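You operate a simulated robot arm through the tools that you are given. There is no shell and no other tool.

You run a simulated robot arm. Do the job below in one go: nothing can be reset, and whatever is moved stays where it is left.

Task
Flush the drum: pour the jug of water in and drain it empty.
Fine: jug back, selector back to wash, lid shut before you drain; spill no more than 10 ml. Set down upright: jug with the red handle.

Only the result counts: the job must be done as asked and must still hold three seconds after the hand-in. Knocking over, shifting, dropping, spilling or breaking anything else fails it. A push-on lid holds only when it is set on centred and level and pressed home; a screw cap is set on level and turned clockwise until tight.

Robot
A 7-joint arm with a three-finger gripper, fixed in place. Base frame: the origin is on the floor under the middle of its stand, x ahead of it, y to its left, z up. Readings come in mm, rad, newtons and seconds.
With the tool pointing down near the work surface it reaches from about 100 to 760 mm from the base axis. Its first joint turns from -2.897 to 2.897 rad. Payload 2.69 kg.
The TCP is the grasp point between the finger pads, 29 mm short of the fingertips. In the tool frame z runs along the fingers and y along their closing line. The gripper opens to 120 mm; its body begins 78 mm behind the TCP.
Orientation is told as [roll, pitch, yaw] about the base's x, y, z axes, in that order, counted from this pose: with the fingers straight down and closing along the base's y, the tool's x points along the base's -x, its y along +y and its z along -z.

Tools
- The arm moves only by the tool move_arm. Its argument "steps" is a list of rows, each an object (a shift or turn left out is 0, a gripper value left out holds the last) with "travel": the shift along the base's x, y, z in mm, a list of three; "delta_rot": the turn, a rotation vector about the base's x, y, z in rad, a list of three; "hand": the finger opening in mm, from 0 to 120. In form: [{"travel": [x, y, z], "delta_rot": [wx, wy, wz], "hand": hand}, ...]. A call has 1 to 20 rows; each row shifts and turns the commanded pose from where the row before left it. Rows are played at 5 a second. More than 50 mm and 0.15 rad between two rows, or a gripper value outside its range, and nothing of the call is played. Where a pose cannot be reached the arm comes as near as it can. A force on the tool above 40 N (or 10 N above the force at the start of the call, whichever is more), or a blocked arm, ends the call early, and 0.2 s more pass. The fingers move at their own pace (about 40 mm/s each) and stop on an object; they squeeze with about 39 N. The grip force told is the motor's: it shows also when the fingers shut on nothing. Time passes only in rows, and 0.2 s behind the last, so rows that do not move let the fingers close. The reply holds the time, the measured pose of the TCP, the force on the tool along the base axes, the opening and the grip force, in the units named above and with some noise, with the torque about the TCP (base axes, N m) and any sound that the robot's microphone picked up.
- Cameras (640 x 400 px; columns grow to the right, rows downward): "scene" is fixed at [54.3, -491.5, 1279.8]; the picture's right is [0.36, -0.93, 0.00], its down [-0.54, -0.21, -0.82] and it looks along [0.76, 0.29, -0.58] (base axes); focal length 276 px, centre (320, 200). "wrist" rides on the gripper at [63, 0, -104] in the tool frame; the picture's right is [0.00, 1.00, 0.00], its down [-0.83, 0.00, -0.56] and it looks along [-0.56, 0.00, 0.83] (tool axes); focal length 275 px, centre (320, 200). There is no depth. A picture from a camera that has moved, and an enlarged one, comes with that camera's place and axes in the base frame and with its lens. The place of the scene camera against the robot may be out by one fixed shift of up to 12 mm in any direction.
- camera(camera): a new picture of that camera. No time passes.
- slide_trunk(by): slides the trunk up (or, below 0, down) by that many mm; the arm rides with it, the base frame stays. It gives what a move gives, with no picture.
- close_up(camera, box): a new picture of the part [left, top, right, bottom] of that camera's present view, enlarged. No time passes.
- job_done(): hands the job in; it is judged then, once.

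Nothing tells you positions but the pictures and the camera data. Unless the task says otherwise, let go and move clear before handing in.

The tools are called after "Request:" as name(argument=value, ...) on one line, values as JSON. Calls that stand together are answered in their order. move_arm: Moves the arm, as the interface text tells. Its arguments: {"type":"object","properties":{"steps":{"type":"array","items":{"type":"object","properties":{"travel":{"type":"array","items":{"type":"number"}},"delta_rot":{"type":"array","items":{"type":"number"}},"hand":{"type":"number"}}}}},"required":["steps"]} The other tools are called the same way: slide_trunk (by) moves the trunk up or down; camera (camera) takes a picture; close_up (camera, box) takes an enlarged picture of a part of a camera's view; job_done () hands the job in.

At the start:

```text
clock: 0.0
eef_pos: [481.1, -273.8, 1108.5]
tool_rot: [0.0, 0.001, 0.0]
contact_force: [0.4, -0.5, -0.7]
torque: [-0.04, -0.01, -0.03]
finger_gap: 120.2
grasp_force: 0.0
trunk travel left (down, up): [-575.0, 38.0]
```

scene: 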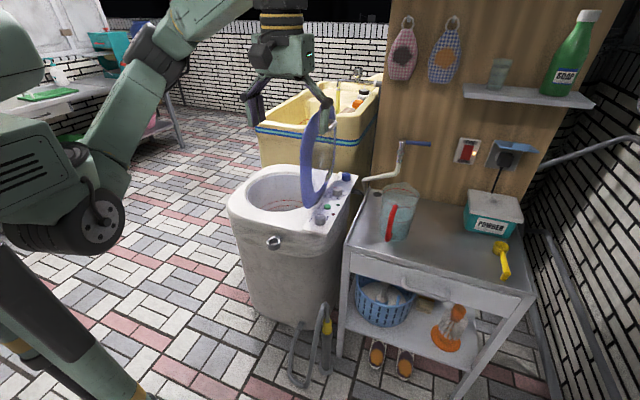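
wrist: 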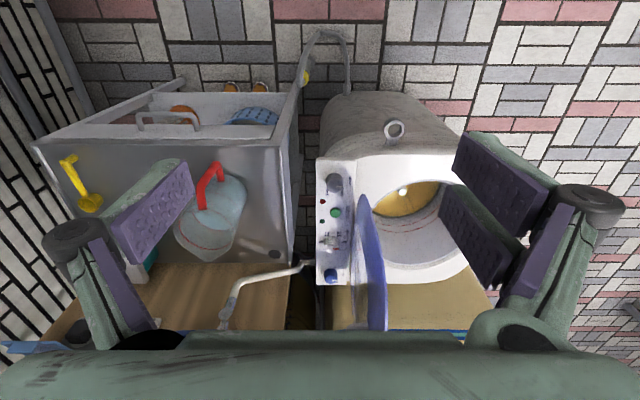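

I see a small washing drum with its lid standing open, a control panel on its right side, and a table with a jug with a red handle. I'll look closer at all of it before moving.

Request:
close_up(camera="scene", box=[220, 90, 380, 260])

Request:
close_up(camera="scene", box=[340, 120, 460, 260])

Request:
close_up(camera="wrist", box=[280, 100, 500, 340])

Request:
close_up(camera="wrist", box=[130, 130, 330, 330])

Request:
close_up(camera="scene", box=[220, 220, 380, 400])

```text
2.35 times, centred on (300, 175) of scene
camera zoom: at [54.3, -491.5, 1279.8], right [0.36, -0.93, 0.0], down [-0.54, -0.21, -0.82], along [0.76, 0.29, -0.58], focal length 648 px, centre (367, 259)
```

zoom: 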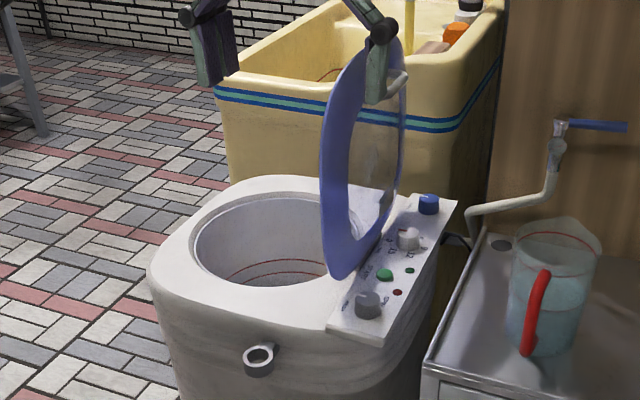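

```text
2.86 times, centred on (400, 190) of scene
camera zoom: at [54.3, -491.5, 1279.8], right [0.36, -0.93, 0.0], down [-0.54, -0.21, -0.82], along [0.76, 0.29, -0.58], focal length 787 px, centre (91, 229)
```

zoom: 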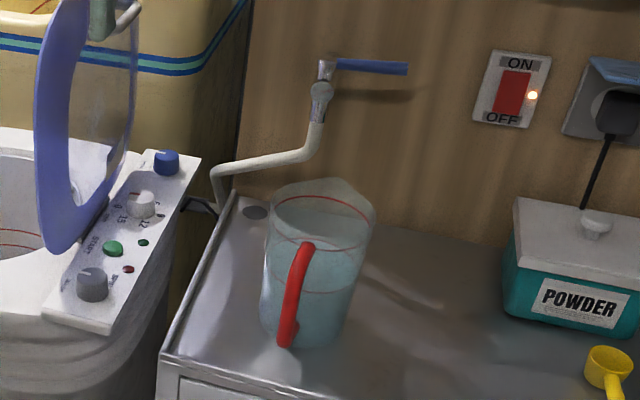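

```text
1.67 times, centred on (390, 220) of wrist
camera zoom: at [418.3, -273.1, 1211.4], right [0.0, 1.0, 0.0], down [0.83, 0.0, 0.56], along [0.56, 0.0, -0.83], focal length 459 px, centre (203, 167)
```

zoom: 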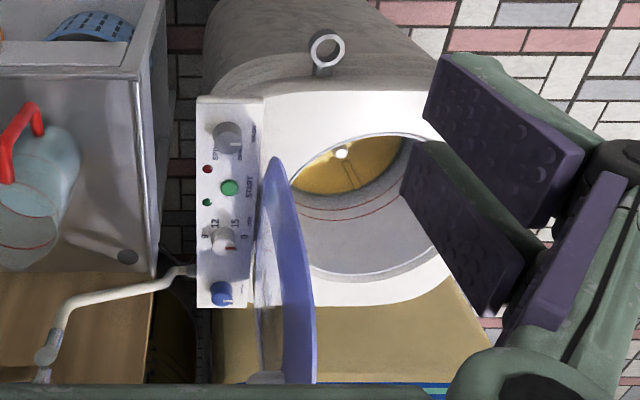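

```text
2.00 times, centred on (230, 230) of wrist
camera zoom: at [418.3, -273.1, 1211.4], right [0.0, 1.0, 0.0], down [0.83, 0.0, 0.56], along [0.56, 0.0, -0.83], focal length 551 px, centre (500, 140)
```

zoom: 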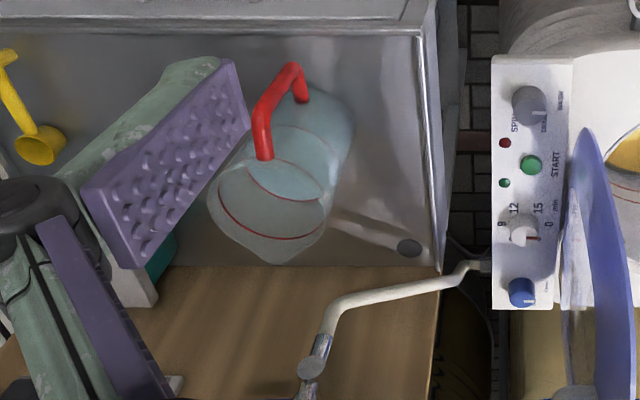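

```text
2.22 times, centred on (300, 310) of scene
camera zoom: at [54.3, -491.5, 1279.8], right [0.36, -0.93, 0.0], down [-0.54, -0.21, -0.82], along [0.76, 0.29, -0.58], focal length 612 px, centre (364, -44)
```

zoom: 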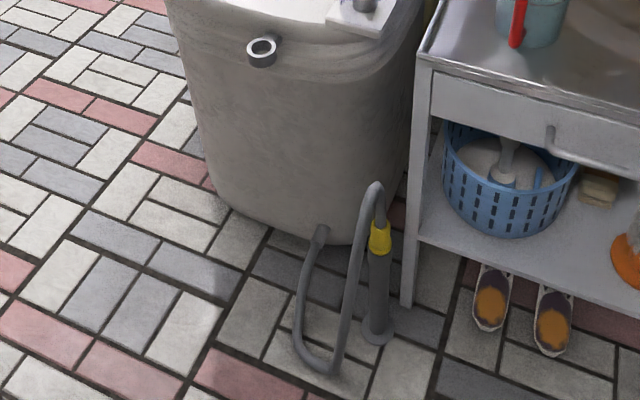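

I'm reading the panel labels and the hose at higher magnification next, before any motion.

Request:
close_up(camera="wrist", box=[310, 155, 390, 215])

Request:
close_up(camera="wrist", box=[310, 205, 390, 295])

Request:
close_up(camera="scene", box=[295, 165, 365, 240])

Request:
close_up(camera="wrist", box=[270, 10, 370, 110])

Request:
close_up(camera="wrist", box=[370, 100, 450, 190])

```text
6.67 times, centred on (350, 185) of wrist
camera zoom: at [418.3, -273.1, 1211.4], right [0.0, 1.0, 0.0], down [0.83, 0.0, 0.56], along [0.56, 0.0, -0.83], focal length 1835 px, centre (120, 300)
```

zoom: 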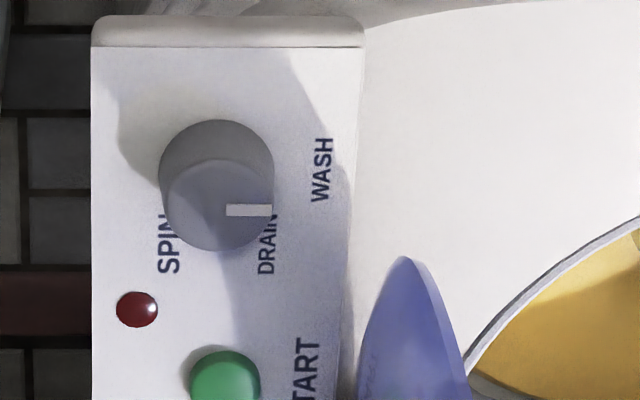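

```text
4.44 times, centred on (350, 250) of wrist
camera zoom: at [418.3, -273.1, 1211.4], right [0.0, 1.0, 0.0], down [0.83, 0.0, 0.56], along [0.56, 0.0, -0.83], focal length 1224 px, centre (187, -22)
```

zoom: 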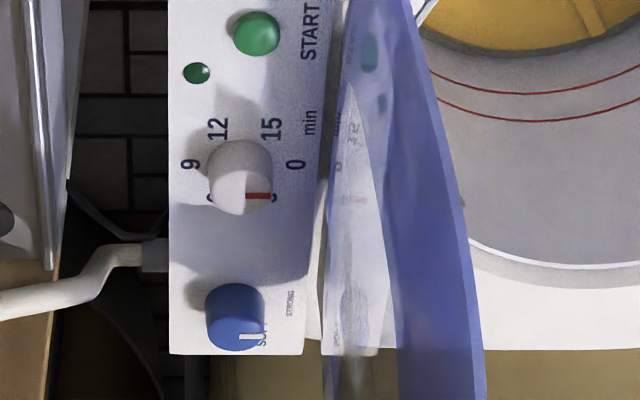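

```text
5.33 times, centred on (330, 202) of scene
camera zoom: at [54.3, -491.5, 1279.8], right [0.36, -0.93, 0.0], down [-0.54, -0.21, -0.82], along [0.76, 0.29, -0.58], focal length 1470 px, centre (267, 187)
```

zoom: 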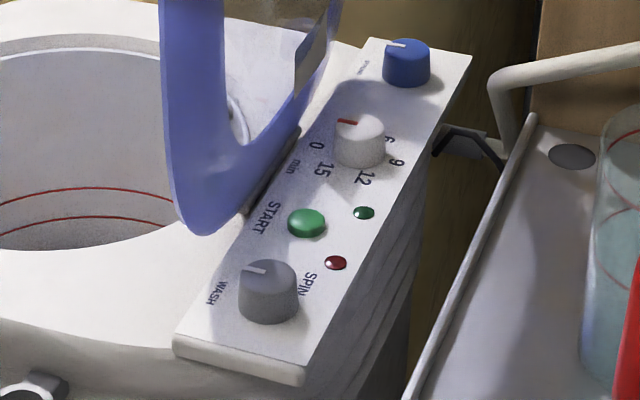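

```text
4.00 times, centred on (320, 60) of wrist
camera zoom: at [418.3, -273.1, 1211.4], right [0.0, 1.0, 0.0], down [0.83, 0.0, 0.56], along [0.56, 0.0, -0.83], focal length 1101 px, centre (320, 760)
```

zoom: 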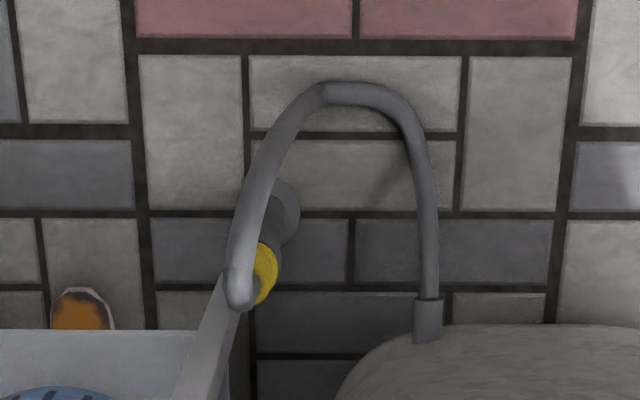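

```text
4.44 times, centred on (410, 145) of wrist
camera zoom: at [418.3, -273.1, 1211.4], right [0.0, 1.0, 0.0], down [0.83, 0.0, 0.56], along [0.56, 0.0, -0.83], focal length 1224 px, centre (-80, 444)
```

zoom: 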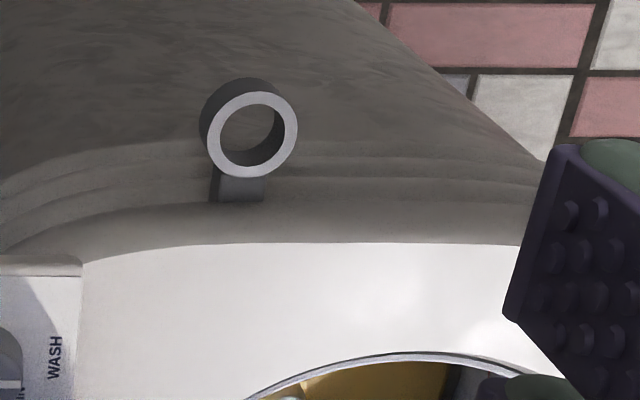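

Tentative layout: selector knob near (706, -243, 705), pointing at WASH; jug near (746, -480) on the table, handle facing the robot; drum mouth near (750, -33). I'll move the wrist camera to the jug to get better measurements.

Request:
move_arm(steps=[{"travel": [0, -45, 0]}, {"travel": [0, -45, 0]}, {"travel": [0, -45, 0]}, {"travel": [0, -45, 0]}, {"travel": [0, 0, 0]}])

Request:
camera(camera="wrist")

Request:
camera(camera="scene")

```text
clock: 1.2
eef_pos: [481.6, -456.4, 1110.0]
tool_rot: [0.001, 0.0, -0.001]
contact_force: [-0.4, 0.4, 0.4]
torque: [0.01, 0.0, 0.0]
finger_gap: 120.0
grasp_force: 0.1
trunk travel left (down, up): [-575.0, 38.0]
```

```text
taken
camera wrist: at [419.4, -456.0, 1212.9], right [0.0, 1.0, 0.0], down [0.83, 0.0, 0.56], along [0.56, 0.0, -0.83], focal length 275 px, centre (320, 200)
```

wrist: 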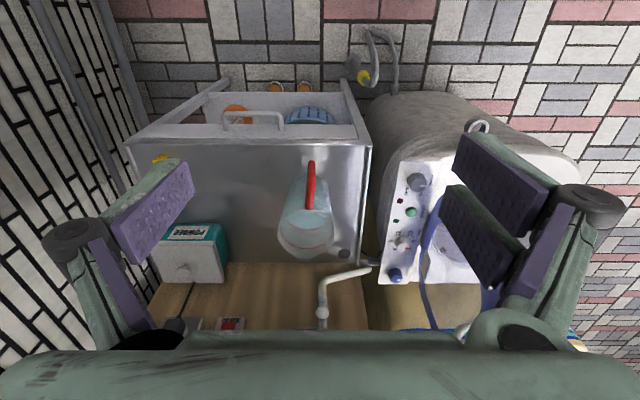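

```text
taken
```

scene: 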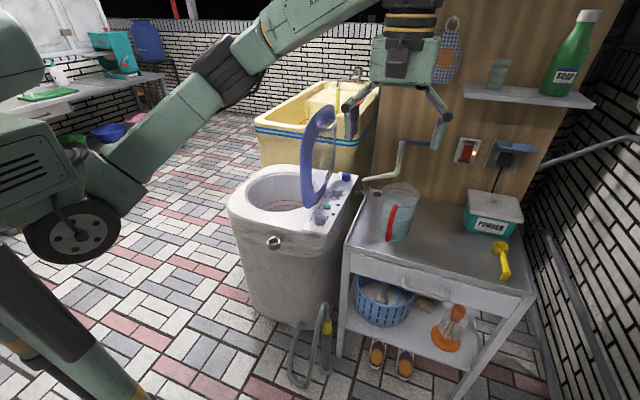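

Request:
close_up(camera="wrist", box=[250, 140, 380, 280])

Request:
close_up(camera="wrist", box=[370, 140, 480, 300])

Request:
close_up(camera="wrist", box=[330, 10, 430, 110])

Request:
close_up(camera="scene", box=[220, 95, 360, 245])

Request:
close_up(camera="scene", box=[365, 170, 435, 250])

```text
2.86 times, centred on (315, 210) of wrist
camera zoom: at [419.4, -456.0, 1212.9], right [0.0, 1.0, 0.0], down [0.83, 0.0, 0.56], along [0.56, 0.0, -0.83], focal length 786 px, centre (334, 171)
```

zoom: 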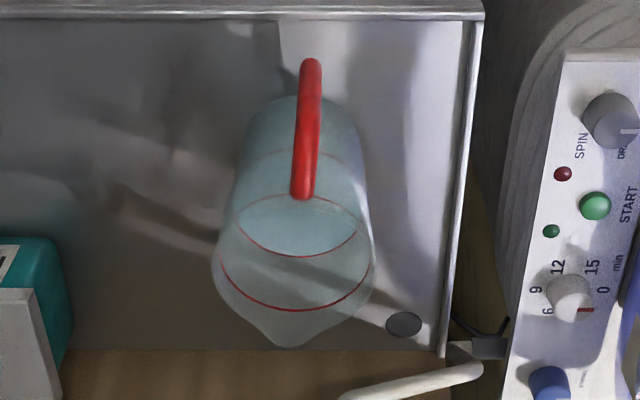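

```text
2.50 times, centred on (425, 220) of wrist
camera zoom: at [419.4, -456.0, 1212.9], right [0.0, 1.0, 0.0], down [0.83, 0.0, 0.56], along [0.56, 0.0, -0.83], focal length 688 px, centre (58, 150)
```

zoom: 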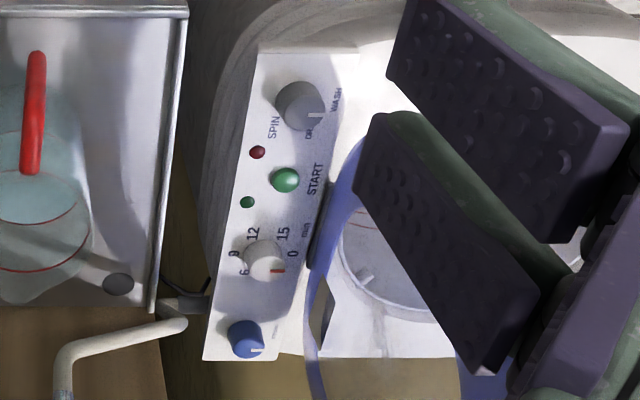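

```text
4.00 times, centred on (380, 60) of wrist
camera zoom: at [419.4, -456.0, 1212.9], right [0.0, 1.0, 0.0], down [0.83, 0.0, 0.56], along [0.56, 0.0, -0.83], focal length 1101 px, centre (80, 760)
```

zoom: 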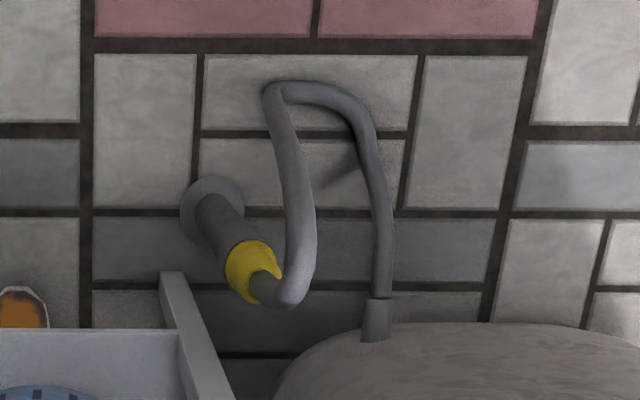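

```text
2.67 times, centred on (290, 170) of scene
camera zoom: at [54.3, -491.5, 1279.8], right [0.36, -0.93, 0.0], down [-0.54, -0.21, -0.82], along [0.76, 0.29, -0.58], focal length 735 px, centre (400, 280)
```

zoom: 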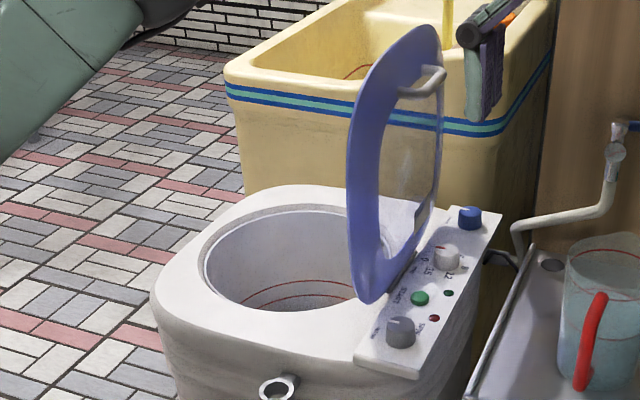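

```text
5.00 times, centred on (400, 210) of scene
camera zoom: at [54.3, -491.5, 1279.8], right [0.36, -0.93, 0.0], down [-0.54, -0.21, -0.82], along [0.76, 0.29, -0.58], focal length 1378 px, centre (-80, 150)
```

zoom: 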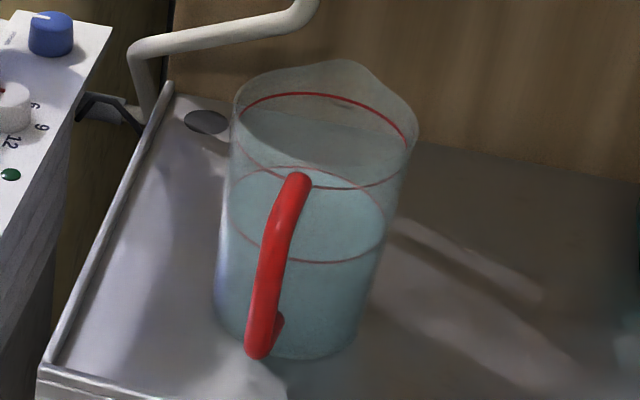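

The hose is seated in the standpipe and the selector is on WASH. I put the handle bar at about x=656, y=-472, z=737–816. Next I move over to measure the drum mouth and the lid.

Request:
move_arm(steps=[{"travel": [0, 47, 0]}, {"travel": [0, 47, 0]}, {"travel": [0, 47, 0]}, {"travel": [0, 47, 0]}, {"travel": [0, 47, 0]}, {"travel": [0, 47, 0]}, {"travel": [0, 47, 0]}, {"travel": [0, 47, 0]}, {"travel": [0, 47, 0]}, {"travel": [0, 0, 0]}])

Request:
camera(camera="wrist")

Request:
close_up(camera="wrist", box=[130, 100, 450, 300])

Request:
close_up(camera="scene", box=[220, 95, 380, 245])

```text
clock: 3.4
eef_pos: [482.6, -30.2, 1108.2]
tool_rot: [-0.001, -0.001, -0.001]
contact_force: [0.4, -0.1, 0.1]
torque: [-0.02, 0.02, 0.01]
finger_gap: 119.9
grasp_force: 0.0
trunk travel left (down, up): [-575.0, 38.0]
```

```text
taken
camera wrist: at [420.3, -30.1, 1211.1], right [0.0, 1.0, 0.0], down [0.83, 0.0, 0.56], along [0.56, 0.0, -0.83], focal length 275 px, centre (320, 200)
```

wrist: 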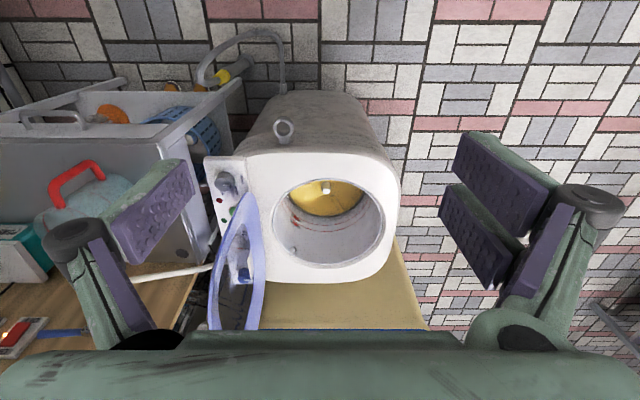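

```text
2.00 times, centred on (290, 200) of wrist
camera zoom: at [420.3, -30.1, 1211.1], right [0.0, 1.0, 0.0], down [0.83, 0.0, 0.56], along [0.56, 0.0, -0.83], focal length 551 px, centre (380, 200)
```

zoom: 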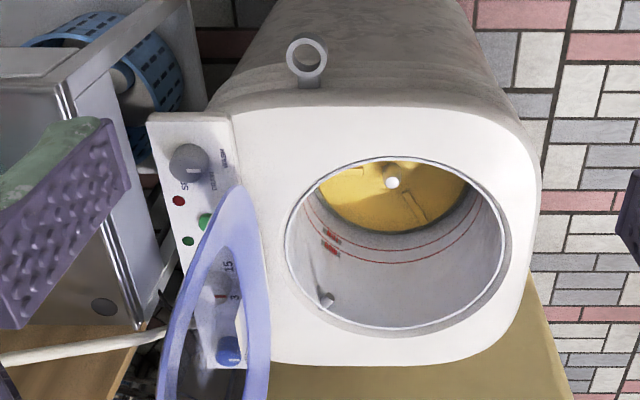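

```text
2.67 times, centred on (300, 170) of scene
camera zoom: at [54.3, -491.5, 1279.8], right [0.36, -0.93, 0.0], down [-0.54, -0.21, -0.82], along [0.76, 0.29, -0.58], focal length 735 px, centre (373, 280)
```

zoom: 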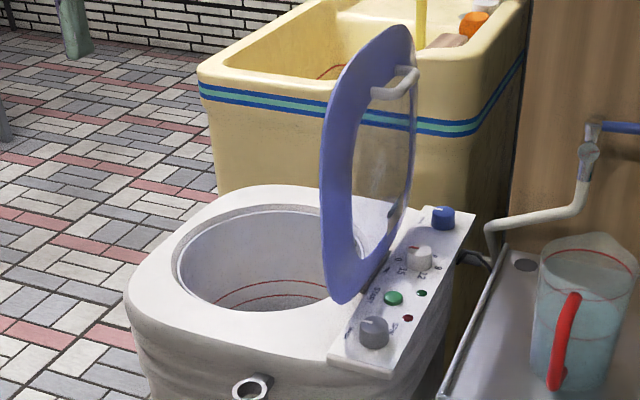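

The drum mouth centre looks to be around (860–890, -10), at z about 640–690. I need a second viewpoint for the depth, so I'll go forward and down a bit, staying well above the drum and to the left of the lid.

Request:
move_arm(steps=[{"travel": [40, 15, -20]}, {"travel": [40, 15, -20]}, {"travel": [40, 15, -20]}, {"travel": [40, 15, -20]}, {"travel": [0, 0, 0]}])

Request:
camera(camera="wrist")

Request:
close_up(camera="wrist", box=[130, 100, 450, 300])

Request:
camera(camera="scene")

```text
clock: 4.6
eef_pos: [640.0, 28.4, 1030.3]
tool_rot: [-0.002, 0.002, 0.001]
contact_force: [1.2, -0.3, 1.0]
torque: [0.0, 0.0, -0.01]
finger_gap: 119.9
grasp_force: 0.0
trunk travel left (down, up): [-575.0, 38.0]
```

```text
taken
camera wrist: at [576.9, 28.6, 1132.7], right [0.0, 1.0, 0.0], down [0.83, 0.0, 0.56], along [0.56, 0.0, -0.83], focal length 275 px, centre (320, 200)
```

wrist: 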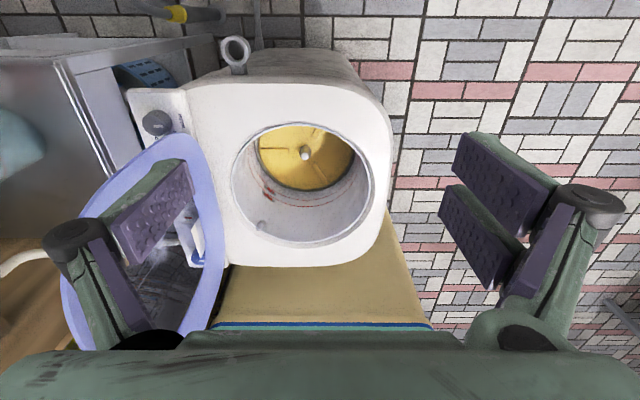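

```text
2.00 times, centred on (290, 200) of wrist
camera zoom: at [576.9, 28.6, 1132.7], right [0.0, 1.0, 0.0], down [0.83, 0.0, 0.56], along [0.56, 0.0, -0.83], focal length 551 px, centre (380, 200)
```

zoom: 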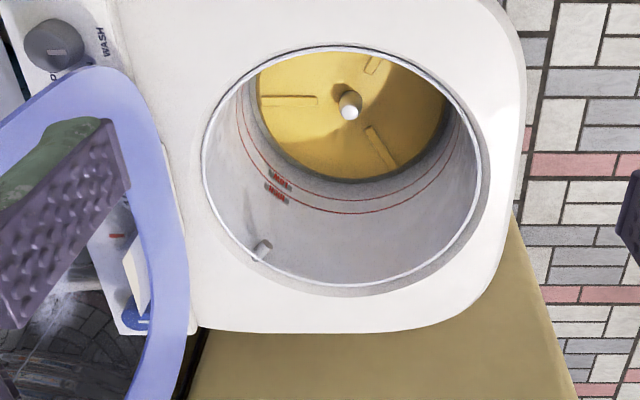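

```text
taken
```

scene: 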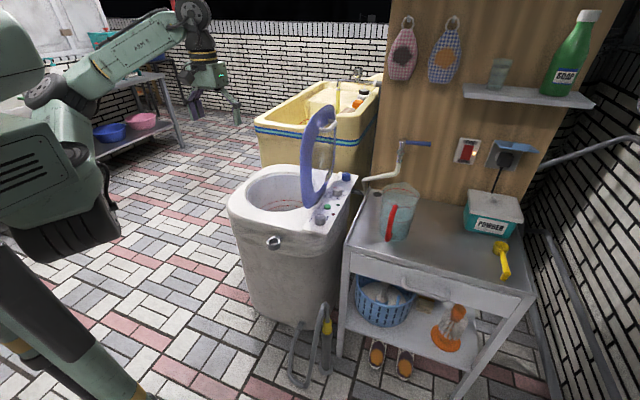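

The drum mouth works out to be centred near (881, -7, 660) with a radius of about 143 mm. Now I'll pull back, swing round to the jug side and turn the tool horizontal, pointing +x.

Request:
move_arm(steps=[{"travel": [-48, 0, 0]}, {"travel": [-48, 0, 0]}, {"travel": [-48, 0, 0]}, {"travel": [-16, -45, 0]}, {"travel": [0, -48, 0]}, {"travel": [0, -48, 0], "delta_rot": [0, -0.143, 0]}, {"travel": [0, -48, 0], "delta_rot": [0, -0.143, 0]}, {"travel": [0, -48, 0], "delta_rot": [0, -0.143, 0]}, {"travel": [0, -48, 0], "delta_rot": [0, -0.143, 0]}, {"travel": [0, -48, 0], "delta_rot": [0, -0.143, 0]}, {"travel": [0, -48, 0], "delta_rot": [0, -0.143, 0]}, {"travel": [0, -48, 0], "delta_rot": [0, -0.143, 0]}, {"travel": [0, -48, 0], "delta_rot": [0, -0.143, 0]}, {"travel": [0, -25, 0], "delta_rot": [0, -0.143, 0]}, {"delta_rot": [0, -0.143, 0]}, {"delta_rot": [0, -0.14, 0]}, {}])

Request:
camera(camera="scene")

Request:
camera(camera="wrist")

```text
clock: 8.2
eef_pos: [533.4, -511.2, 989.9]
tool_rot: [-2.181, -1.569, 2.176]
contact_force: [-0.7, 0.6, -0.2]
torque: [0.0, -0.05, 0.04]
finger_gap: 120.0
grasp_force: 0.0
out of reach, approached as far as the arm can: row 12, 13, 14, 15, 16
trunk travel left (down, up): [-575.0, 38.0]
```

```text
taken
```

scene: 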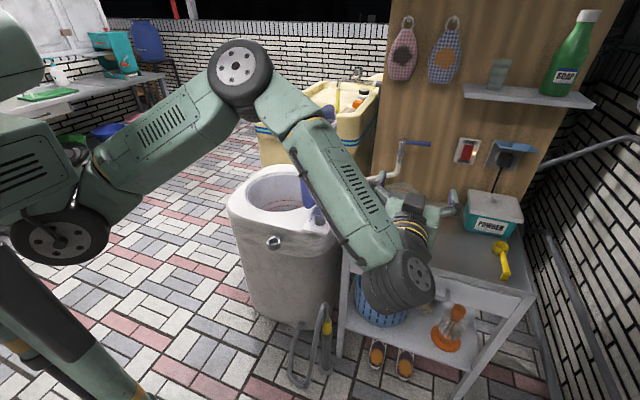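

```text
taken
camera wrist: at [429.0, -510.8, 926.1], right [0.0, 1.0, -0.01], down [-0.56, 0.01, 0.83], along [0.83, 0.0, 0.56], focal length 275 px, centre (320, 200)
```

wrist: 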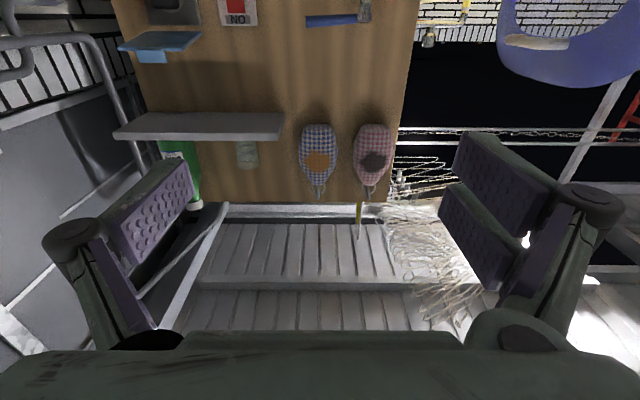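

The tool is horizontal now, though the arm is at a limit because the shoulder is too high for this pose. I'll lower the trunk so the jug height becomes comfortable; the space in front of the table is free.

Request:
slide_trunk(by=-250)

Request:
move_arm(steps=[{"travel": [0, 0, 20]}, {"travel": [0, 0, 20]}, {}])

Request:
camera(camera="wrist")

Request:
camera(camera="scene")

```text
clock: 10.8
eef_pos: [533.5, -510.3, 739.6]
tool_rot: [-0.265, -1.569, 0.262]
contact_force: [-0.2, 0.0, -0.8]
torque: [-0.02, -0.01, 0.01]
finger_gap: 119.8
grasp_force: 0.1
trunk travel left (down, up): [-325.0, 288.0]
```

```text
clock: 11.6
eef_pos: [542.7, -521.6, 774.2]
tool_rot: [-0.162, -1.566, 0.16]
contact_force: [-0.7, 0.1, 0.5]
torque: [0.03, 0.0, -0.01]
finger_gap: 120.0
grasp_force: 0.0
out of reach, approached as far as the arm can: row 1, 2
trunk travel left (down, up): [-325.0, 288.0]
```

```text
taken
camera wrist: at [438.5, -521.1, 711.4], right [0.0, 1.0, -0.01], down [-0.55, 0.01, 0.83], along [0.83, 0.0, 0.55], focal length 275 px, centre (320, 200)
```

wrist: 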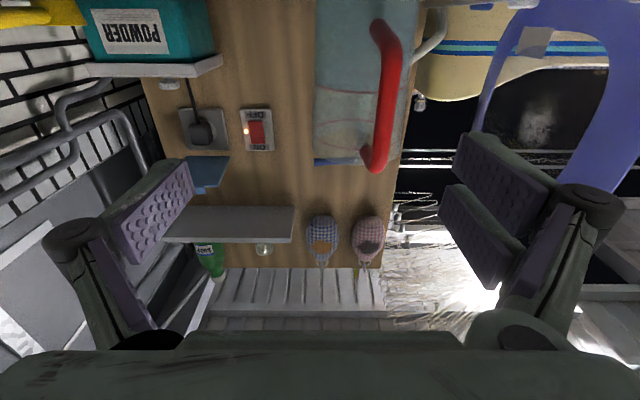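

```text
taken
```

scene: 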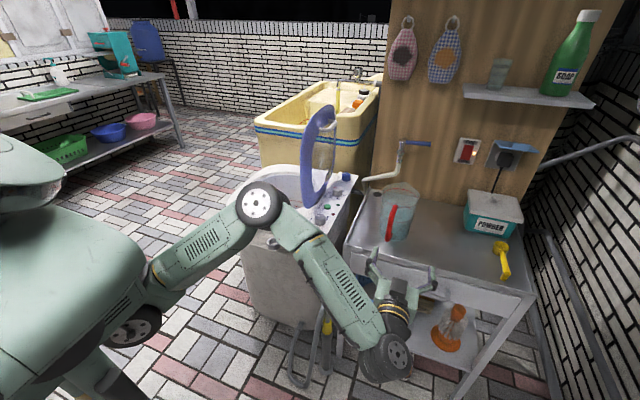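

I can see the handle from the front now (the picture is upside down in this pose). A zoomed view will fix where the bar is.

Request:
close_up(camera="wrist", box=[290, 0, 450, 200])

Request:
close_up(camera="scene", box=[340, 180, 460, 380])

```text
2.00 times, centred on (370, 100) of wrist
camera zoom: at [438.5, -521.1, 711.4], right [0.0, 1.0, -0.01], down [-0.55, 0.01, 0.83], along [0.83, 0.0, 0.55], focal length 551 px, centre (220, 400)
```

zoom: 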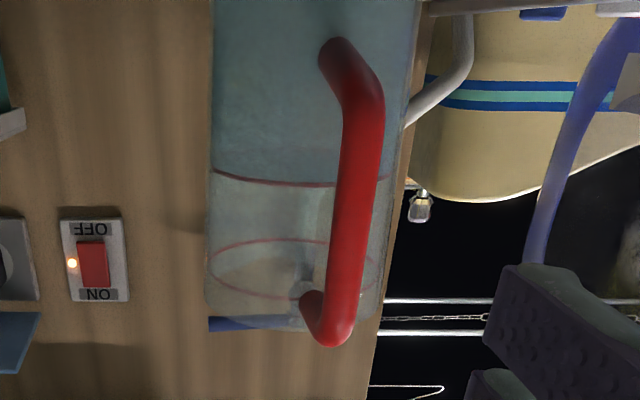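

```text
2.00 times, centred on (400, 280) of scene
camera zoom: at [54.3, -491.5, 1279.8], right [0.36, -0.93, 0.0], down [-0.54, -0.21, -0.82], along [0.76, 0.29, -0.58], focal length 551 px, centre (160, 40)
```

zoom: 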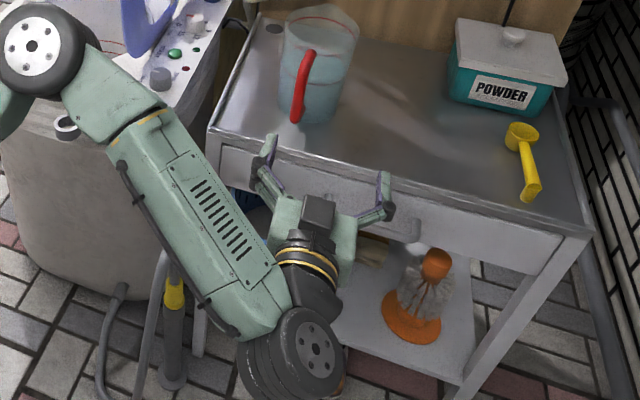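

The bar is at x≈655, y≈-471.5, z≈730–818. I'll lower the trunk a little more for joint margin, then line up in front of the handle with the fingers partly closed.

Request:
slide_trunk(by=-120)

Request:
move_arm(steps=[{"travel": [0, 10, 30], "hand": 75}, {"travel": [0, 10, 30]}, {"travel": [0, 10, 30]}, {"travel": [0, 10, 30]}, {}])

```text
clock: 13.1
eef_pos: [542.8, -522.0, 654.5]
tool_rot: [-0.17, -1.568, 0.169]
contact_force: [-0.7, -0.1, 0.0]
torque: [0.02, 0.0, 0.03]
finger_gap: 119.8
grasp_force: 0.0
trunk travel left (down, up): [-205.0, 408.0]
```

```text
clock: 14.3
eef_pos: [578.0, -512.4, 765.7]
tool_rot: [-0.139, -1.567, 0.134]
contact_force: [-0.1, -0.1, 0.7]
torque: [0.02, 0.02, 0.0]
finger_gap: 75.0
grasp_force: 0.1
out of reach, approached as far as the arm can: row 1, 2, 3, 4
trunk travel left (down, up): [-205.0, 408.0]
```

The arm still reports its limit with the tool yawed straight ahead. I'll turn the tool partway towards the radial direction to see if that gives more room.

Request:
move_arm(steps=[{"travel": [0, 0, 0], "delta_rot": [0, 0, -0.12]}, {"travel": [0, 0, 0], "delta_rot": [0, 0, -0.12]}, {"travel": [0, 0, 0], "delta_rot": [0, 0, -0.12]}, {"travel": [0, 15, 5]}, {}])

Request:
camera(camera="scene")

```text
clock: 15.5
eef_pos: [576.4, -495.5, 770.1]
tool_rot: [-0.108, -1.566, -0.257]
contact_force: [-0.2, 0.0, -0.1]
torque: [0.0, -0.01, 0.02]
finger_gap: 74.7
grasp_force: 0.0
trunk travel left (down, up): [-205.0, 408.0]
```

```text
taken
```

scene: 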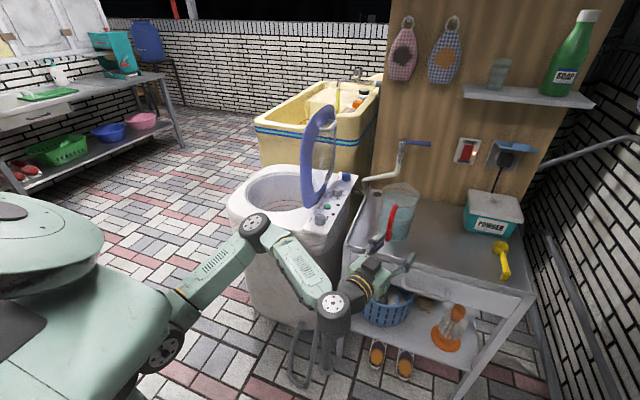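

With the tool yawed about -21° it is within reach. I'll align on the handle at a yaw near -15°, about 85 mm back, and check with the camera.

Request:
move_arm(steps=[{"travel": [0, 15, 2]}, {"travel": [0, 15, 2], "delta_rot": [0, 0, 0.06]}, {"travel": [0, 14, 2], "delta_rot": [0, 0, 0.055]}, {}])

Request:
camera(camera="wrist")

```text
clock: 16.5
eef_pos: [578.9, -451.5, 777.0]
tool_rot: [-0.118, -1.568, -0.13]
contact_force: [0.2, -0.2, -0.2]
torque: [-0.01, 0.01, -0.03]
finger_gap: 75.1
grasp_force: 0.1
trunk travel left (down, up): [-205.0, 408.0]
```

```text
taken
camera wrist: at [477.8, -425.1, 713.7], right [0.24, 0.97, -0.01], down [-0.54, 0.14, 0.83], along [0.81, -0.2, 0.55], focal length 275 px, centre (320, 200)
```

wrist: 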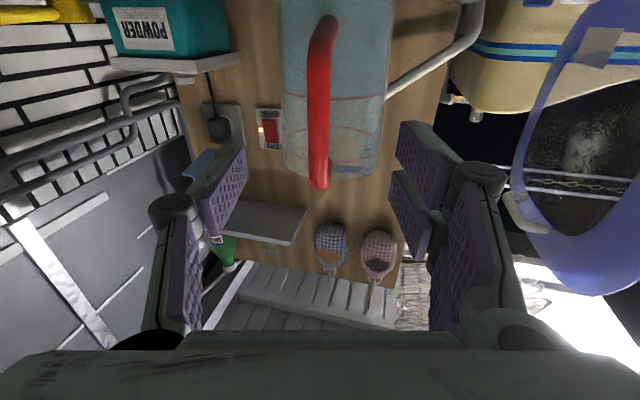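

The handle is centred between the fingers. I'm advancing about 78 mm along the tool axis, slowly, without closing yet.

Request:
move_arm(steps=[{"travel": [15, -3.8, -0.5]}, {"travel": [15, -3.8, -0.5]}, {"travel": [15, -3.8, -0.5]}, {"travel": [15, -3.8, -0.5]}, {"travel": [14, -3.5, 0]}, {}])

Request:
camera(camera="wrist")

Request:
close_up(camera="scene", box=[320, 150, 460, 290])

```text
clock: 18.1
eef_pos: [633.3, -451.0, 852.6]
tool_rot: [-3.127, -1.437, 2.904]
contact_force: [0.4, -0.1, 0.0]
torque: [0.02, 0.03, -0.02]
finger_gap: 74.8
grasp_force: 0.0
trunk travel left (down, up): [-205.0, 408.0]
stopped in row 6: the arm was blocked; the commanded pose is now the measured one
```

```text
taken
camera wrist: at [541.3, -430.4, 774.1], right [0.22, 0.98, -0.01], down [-0.65, 0.15, 0.75], along [0.73, -0.16, 0.66], focal length 275 px, centre (320, 200)
```

wrist: 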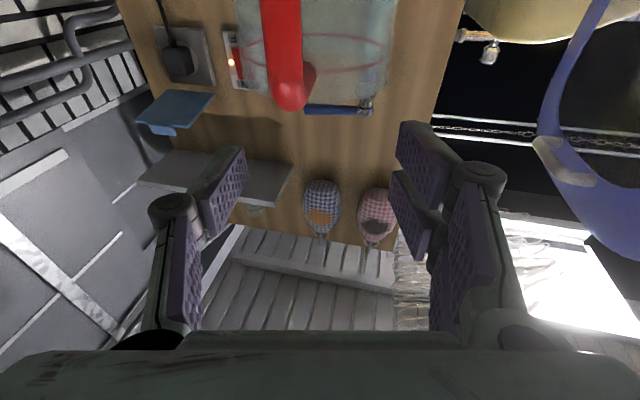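

```text
2.86 times, centred on (390, 220) of scene
camera zoom: at [54.3, -491.5, 1279.8], right [0.36, -0.93, 0.0], down [-0.54, -0.21, -0.82], along [0.76, 0.29, -0.58], focal length 787 px, centre (120, 143)
```

zoom: 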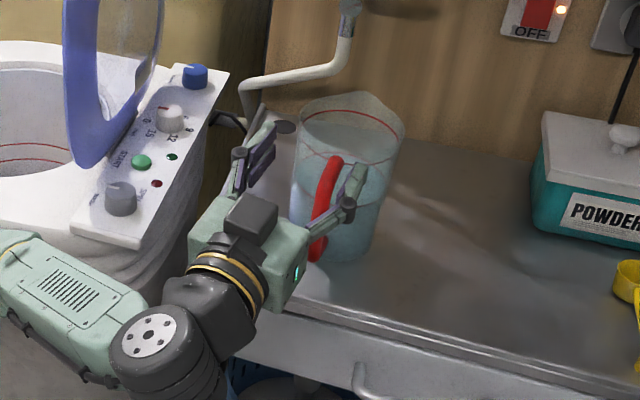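

The arm was blocked and the hand ended up higher and tilted, so something other than the fingers touched. I need to see what it was before moving again.

Request:
camera(camera="scene")

Request:
close_up(camera="scene", box=[140, 180, 360, 400])

```text
taken
```

scene: 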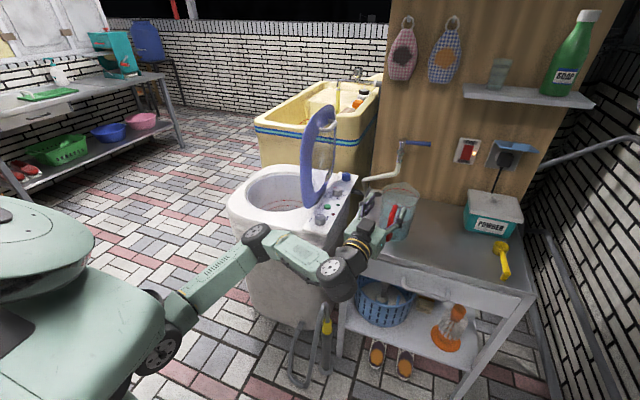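

```text
1.82 times, centred on (250, 290) of scene
camera zoom: at [54.3, -491.5, 1279.8], right [0.36, -0.93, 0.0], down [-0.54, -0.21, -0.82], along [0.76, 0.29, -0.58], focal length 501 px, centre (447, 36)
```

zoom: 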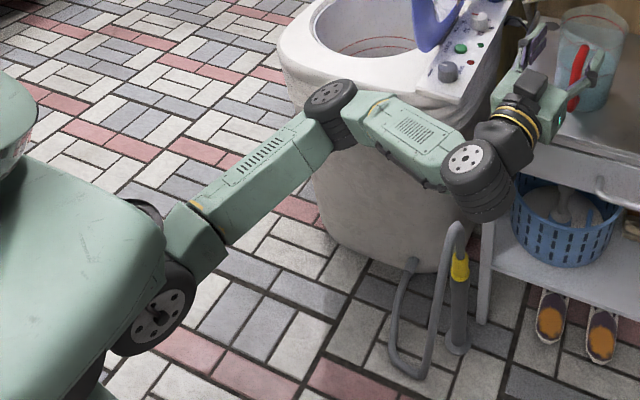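

The jug and drum look unmoved. The elbow has swung low towards the drum front, so I think it was brushing the hook ring. I'll back the hand out along its own axis and look again.

Request:
move_arm(steps=[{"travel": [-15, 3.5, 0]}, {"travel": [-15, 3.5, 0]}, {"travel": [-15, 3.5, 0]}, {"travel": [-15, 3.5, 0]}, {}])

Request:
camera(camera="scene")

Request:
close_up(camera="scene", box=[140, 180, 360, 400])

```text
clock: 19.3
eef_pos: [587.6, -443.3, 825.4]
tool_rot: [3.139, -1.478, 2.918]
contact_force: [-0.5, -0.1, -1.0]
torque: [0.01, 0.0, -0.04]
finger_gap: 75.0
grasp_force: 0.1
trunk travel left (down, up): [-205.0, 408.0]
```

```text
taken
```

scene: 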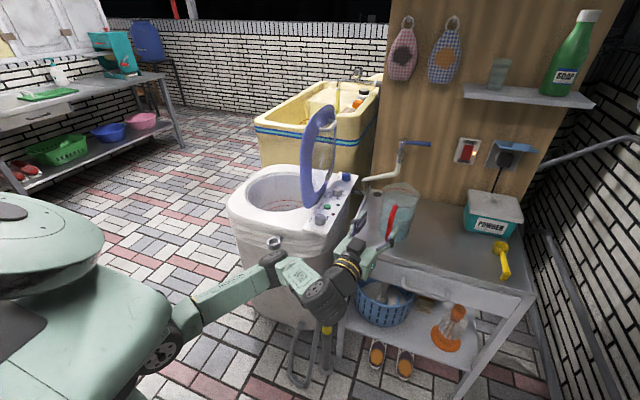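

```text
1.82 times, centred on (250, 290) of scene
camera zoom: at [54.3, -491.5, 1279.8], right [0.36, -0.93, 0.0], down [-0.54, -0.21, -0.82], along [0.76, 0.29, -0.58], focal length 501 px, centre (447, 36)
```

zoom: 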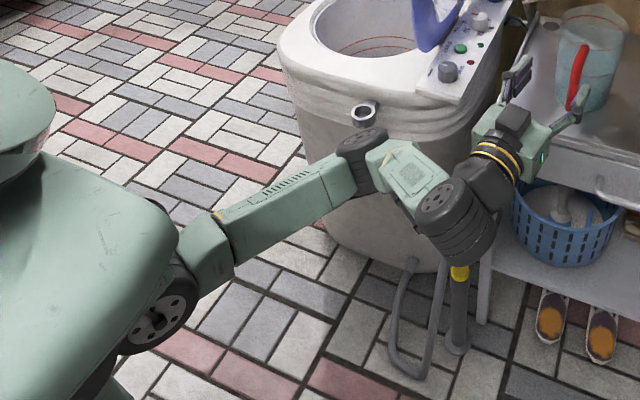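

The elbow joint is pressed near the drum front, just below the ring. I'll turn the whole arm clockwise about its base, with TCP and yaw turning together, so that the elbow slides away from the drum.

Request:
move_arm(steps=[{"travel": [-22, -29, 0], "delta_rot": [0, 0, -0.05]}, {"travel": [-23, -28, 0], "delta_rot": [0, 0, -0.05]}, {"travel": [-25, -27, 0], "delta_rot": [0, 0, -0.05]}, {"travel": [-26, -26, 0], "delta_rot": [0, 0, -0.05]}, {"travel": [-27, -25, 0], "delta_rot": [0, 0, -0.05]}, {}])

Request:
close_up(camera="scene", box=[140, 140, 400, 400])

```text
clock: 20.7
eef_pos: [465.6, -578.2, 824.8]
tool_rot: [3.134, -1.478, 2.673]
contact_force: [-0.1, -0.3, 0.8]
torque: [0.04, -0.01, 0.0]
finger_gap: 75.3
grasp_force: 0.1
trunk travel left (down, up): [-205.0, 408.0]
```

```text
1.54 times, centred on (270, 270) of scene
camera zoom: at [54.3, -491.5, 1279.8], right [0.36, -0.93, 0.0], down [-0.54, -0.21, -0.82], along [0.76, 0.29, -0.58], focal length 424 px, centre (397, 92)
```

zoom: 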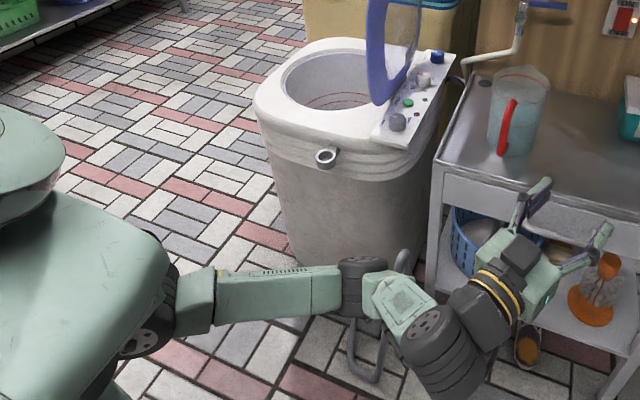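

The arm is clear and nothing else has moved. The solver had flipped to a low-elbow posture, so I'll reset by bringing the tool back down near (400, -450), lowering the trunk further, and coming up to horizontal along the radial direction.

Request:
move_arm(steps=[{"travel": [-6, 12, 4], "delta_rot": [0.068, 0.134, 0]}, {"travel": [-6, 12, 4], "delta_rot": [0.068, 0.134, 0]}, {"travel": [-6, 12, 4], "delta_rot": [0.068, 0.134, 0]}, {"travel": [-6, 12, 4], "delta_rot": [0.068, 0.134, 0]}, {"travel": [-6, 12, 4], "delta_rot": [0.068, 0.134, 0]}, {"travel": [-6, 12, 4], "delta_rot": [0.068, 0.134, 0]}, {"travel": [-6, 12, 4], "delta_rot": [0.068, 0.134, 0]}, {"travel": [-6, 12, 4], "delta_rot": [0.068, 0.134, 0]}, {"travel": [-6, 12, 4], "delta_rot": [0.068, 0.134, 0]}, {"travel": [-6, 12, 4], "delta_rot": [0.068, 0.134, 0]}, {"travel": [-6, 10, 4], "delta_rot": [0.068, 0.134, 0]}, {}])

Request:
camera(camera="scene")

```text
clock: 22.9
eef_pos: [389.5, -492.7, 776.4]
tool_rot: [0.2, -0.217, -0.519]
contact_force: [0.2, -0.2, 0.4]
torque: [-0.02, 0.0, 0.0]
finger_gap: 75.2
grasp_force: 0.2
out of reach, approached as far as the arm can: row 10
trunk travel left (down, up): [-205.0, 408.0]
stopped in row 10: the arm was blocked; the commanded pose is now the measured one
```

```text
taken
```

scene: 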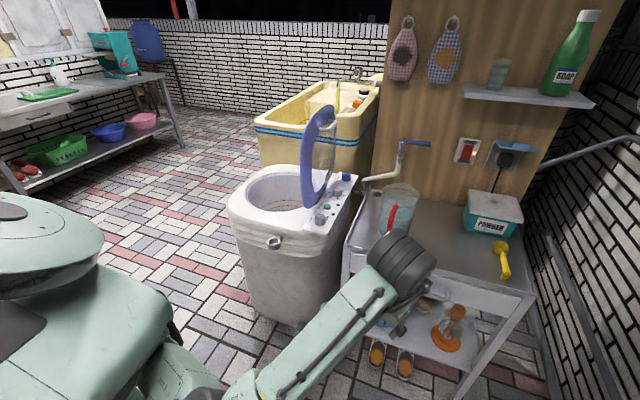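

Tool-down is too high for this trunk setting, so the arm came up near full stretch. I'll raise the trunk and lower the hand relative to it to get back to a relaxed posture.

Request:
slide_trunk(by=250)

Request:
move_arm(steps=[{"travel": [0, 15, -30]}, {"travel": [0, 15, -30]}, {"travel": [0, 10, -30]}, {"travel": [0, 10, -30]}, {}])

Request:
camera(camera="scene")

```text
clock: 25.4
eef_pos: [388.5, -493.8, 1027.5]
tool_rot: [0.197, -0.216, -0.519]
contact_force: [0.4, 0.2, -0.1]
torque: [-0.01, -0.02, 0.03]
finger_gap: 75.0
grasp_force: 0.0
trunk travel left (down, up): [-455.0, 158.0]
```

```text
clock: 26.6
eef_pos: [388.6, -441.3, 910.0]
tool_rot: [0.194, -0.216, -0.518]
contact_force: [-0.6, 0.0, 0.5]
torque: [-0.03, 0.0, 0.0]
finger_gap: 74.9
grasp_force: 0.1
trunk travel left (down, up): [-455.0, 158.0]
```

```text
taken
```

scene: 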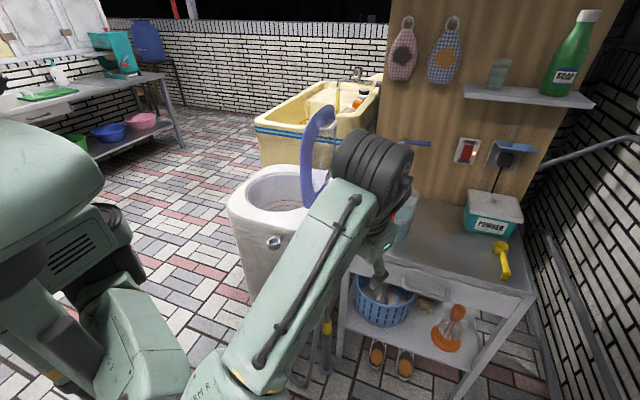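

The posture is now elbow-right, which suits a forward-pointing tool. I'll rotate to near-horizontal (yaw about -0.22, tilted 5° down) at a safe height over the free area in front of the table.

Request:
move_arm(steps=[{"travel": [14, 0, 6], "delta_rot": [-0.0648, -0.1253, 0.0112]}, {"travel": [14, 0, 6], "delta_rot": [-0.0648, -0.1253, 0.0112]}, {"travel": [14, 0, 6], "delta_rot": [-0.0648, -0.1253, 0.0112]}, {"travel": [14, 0, 6], "delta_rot": [-0.0648, -0.1253, 0.0112]}, {"travel": [14, 0, 6], "delta_rot": [-0.0648, -0.1253, 0.0112]}, {"travel": [14, 0, 6], "delta_rot": [-0.0648, -0.1253, 0.0112]}, {"travel": [14, 0, 6], "delta_rot": [-0.0648, -0.1253, 0.0112]}, {"travel": [14, 0, 6], "delta_rot": [-0.0648, -0.1253, 0.0112]}, {"travel": [14, 0, 6], "delta_rot": [-0.0648, -0.1253, 0.0112]}, {}])

Request:
camera(camera="scene")

```text
clock: 28.8
eef_pos: [514.1, -444.1, 963.3]
tool_rot: [-0.007, -1.488, -0.214]
contact_force: [0.2, 0.6, 0.3]
torque: [-0.05, 0.04, 0.0]
finger_gap: 74.7
grasp_force: 0.1
trunk travel left (down, up): [-455.0, 158.0]
```

```text
taken
```

scene: 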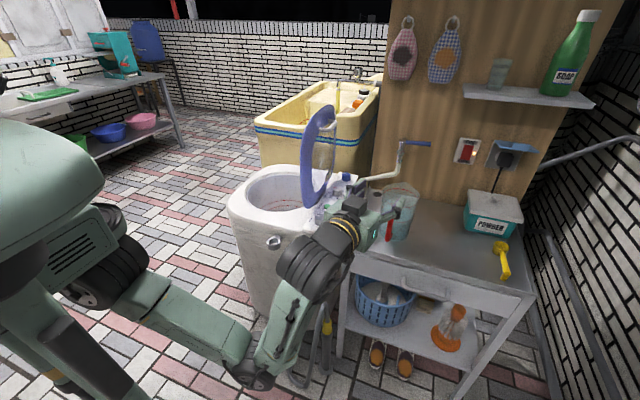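

The pose is reached exactly, with the elbow hanging low in free space. I'm lowering the trunk to handle height now and checking the alignment.

Request:
slide_trunk(by=-187)

Request:
camera(camera="wrist")

Request:
camera(camera="scene")

```text
clock: 30.9
eef_pos: [514.2, -444.3, 776.1]
tool_rot: [0.001, -1.483, -0.223]
contact_force: [0.9, -0.1, 0.4]
torque: [0.0, 0.01, -0.01]
finger_gap: 74.9
grasp_force: 0.0
trunk travel left (down, up): [-268.0, 345.0]
```

```text
taken
camera wrist: at [407.7, -419.6, 721.0], right [0.22, 0.98, 0.0], down [-0.47, 0.11, 0.88], along [0.86, -0.19, 0.48], focal length 275 px, centre (320, 200)
```

wrist: 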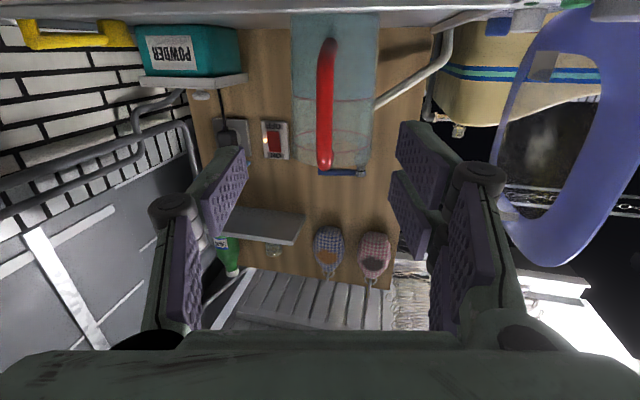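

```text
taken
```

scene: 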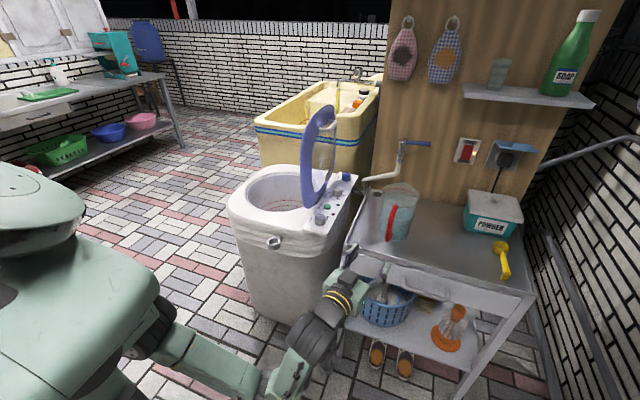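

The handle is straight ahead. I'll advance most of the way first and verify tracking before the last bit.

Request:
move_arm(steps=[{"travel": [16, -3.1, 0]}, {"travel": [16, -3.1, 0]}, {"travel": [16, -3.1, 0]}, {"travel": [16, -3.1, 0]}, {"travel": [16, -3.1, 0]}, {}])

Request:
camera(camera="wrist")

```text
clock: 32.3
eef_pos: [594.6, -459.4, 776.4]
tool_rot: [0.002, -1.484, -0.225]
contact_force: [-0.8, 0.1, 0.3]
torque: [-0.02, 0.0, -0.02]
finger_gap: 75.1
grasp_force: 0.1
trunk travel left (down, up): [-268.0, 345.0]
```

```text
taken
camera wrist: at [487.8, -435.0, 721.5], right [0.22, 0.98, 0.0], down [-0.47, 0.11, 0.88], along [0.86, -0.19, 0.48], focal length 275 px, centre (320, 200)
```

wrist: 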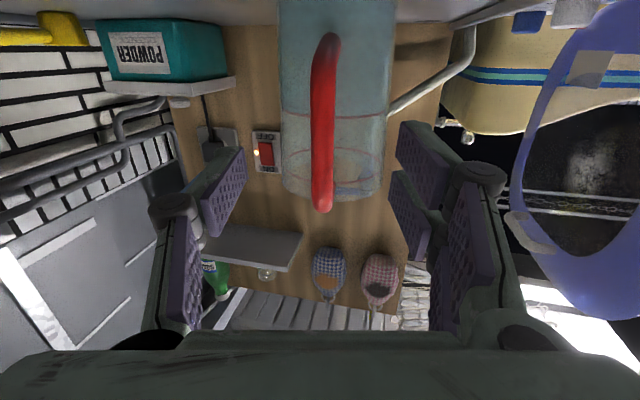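

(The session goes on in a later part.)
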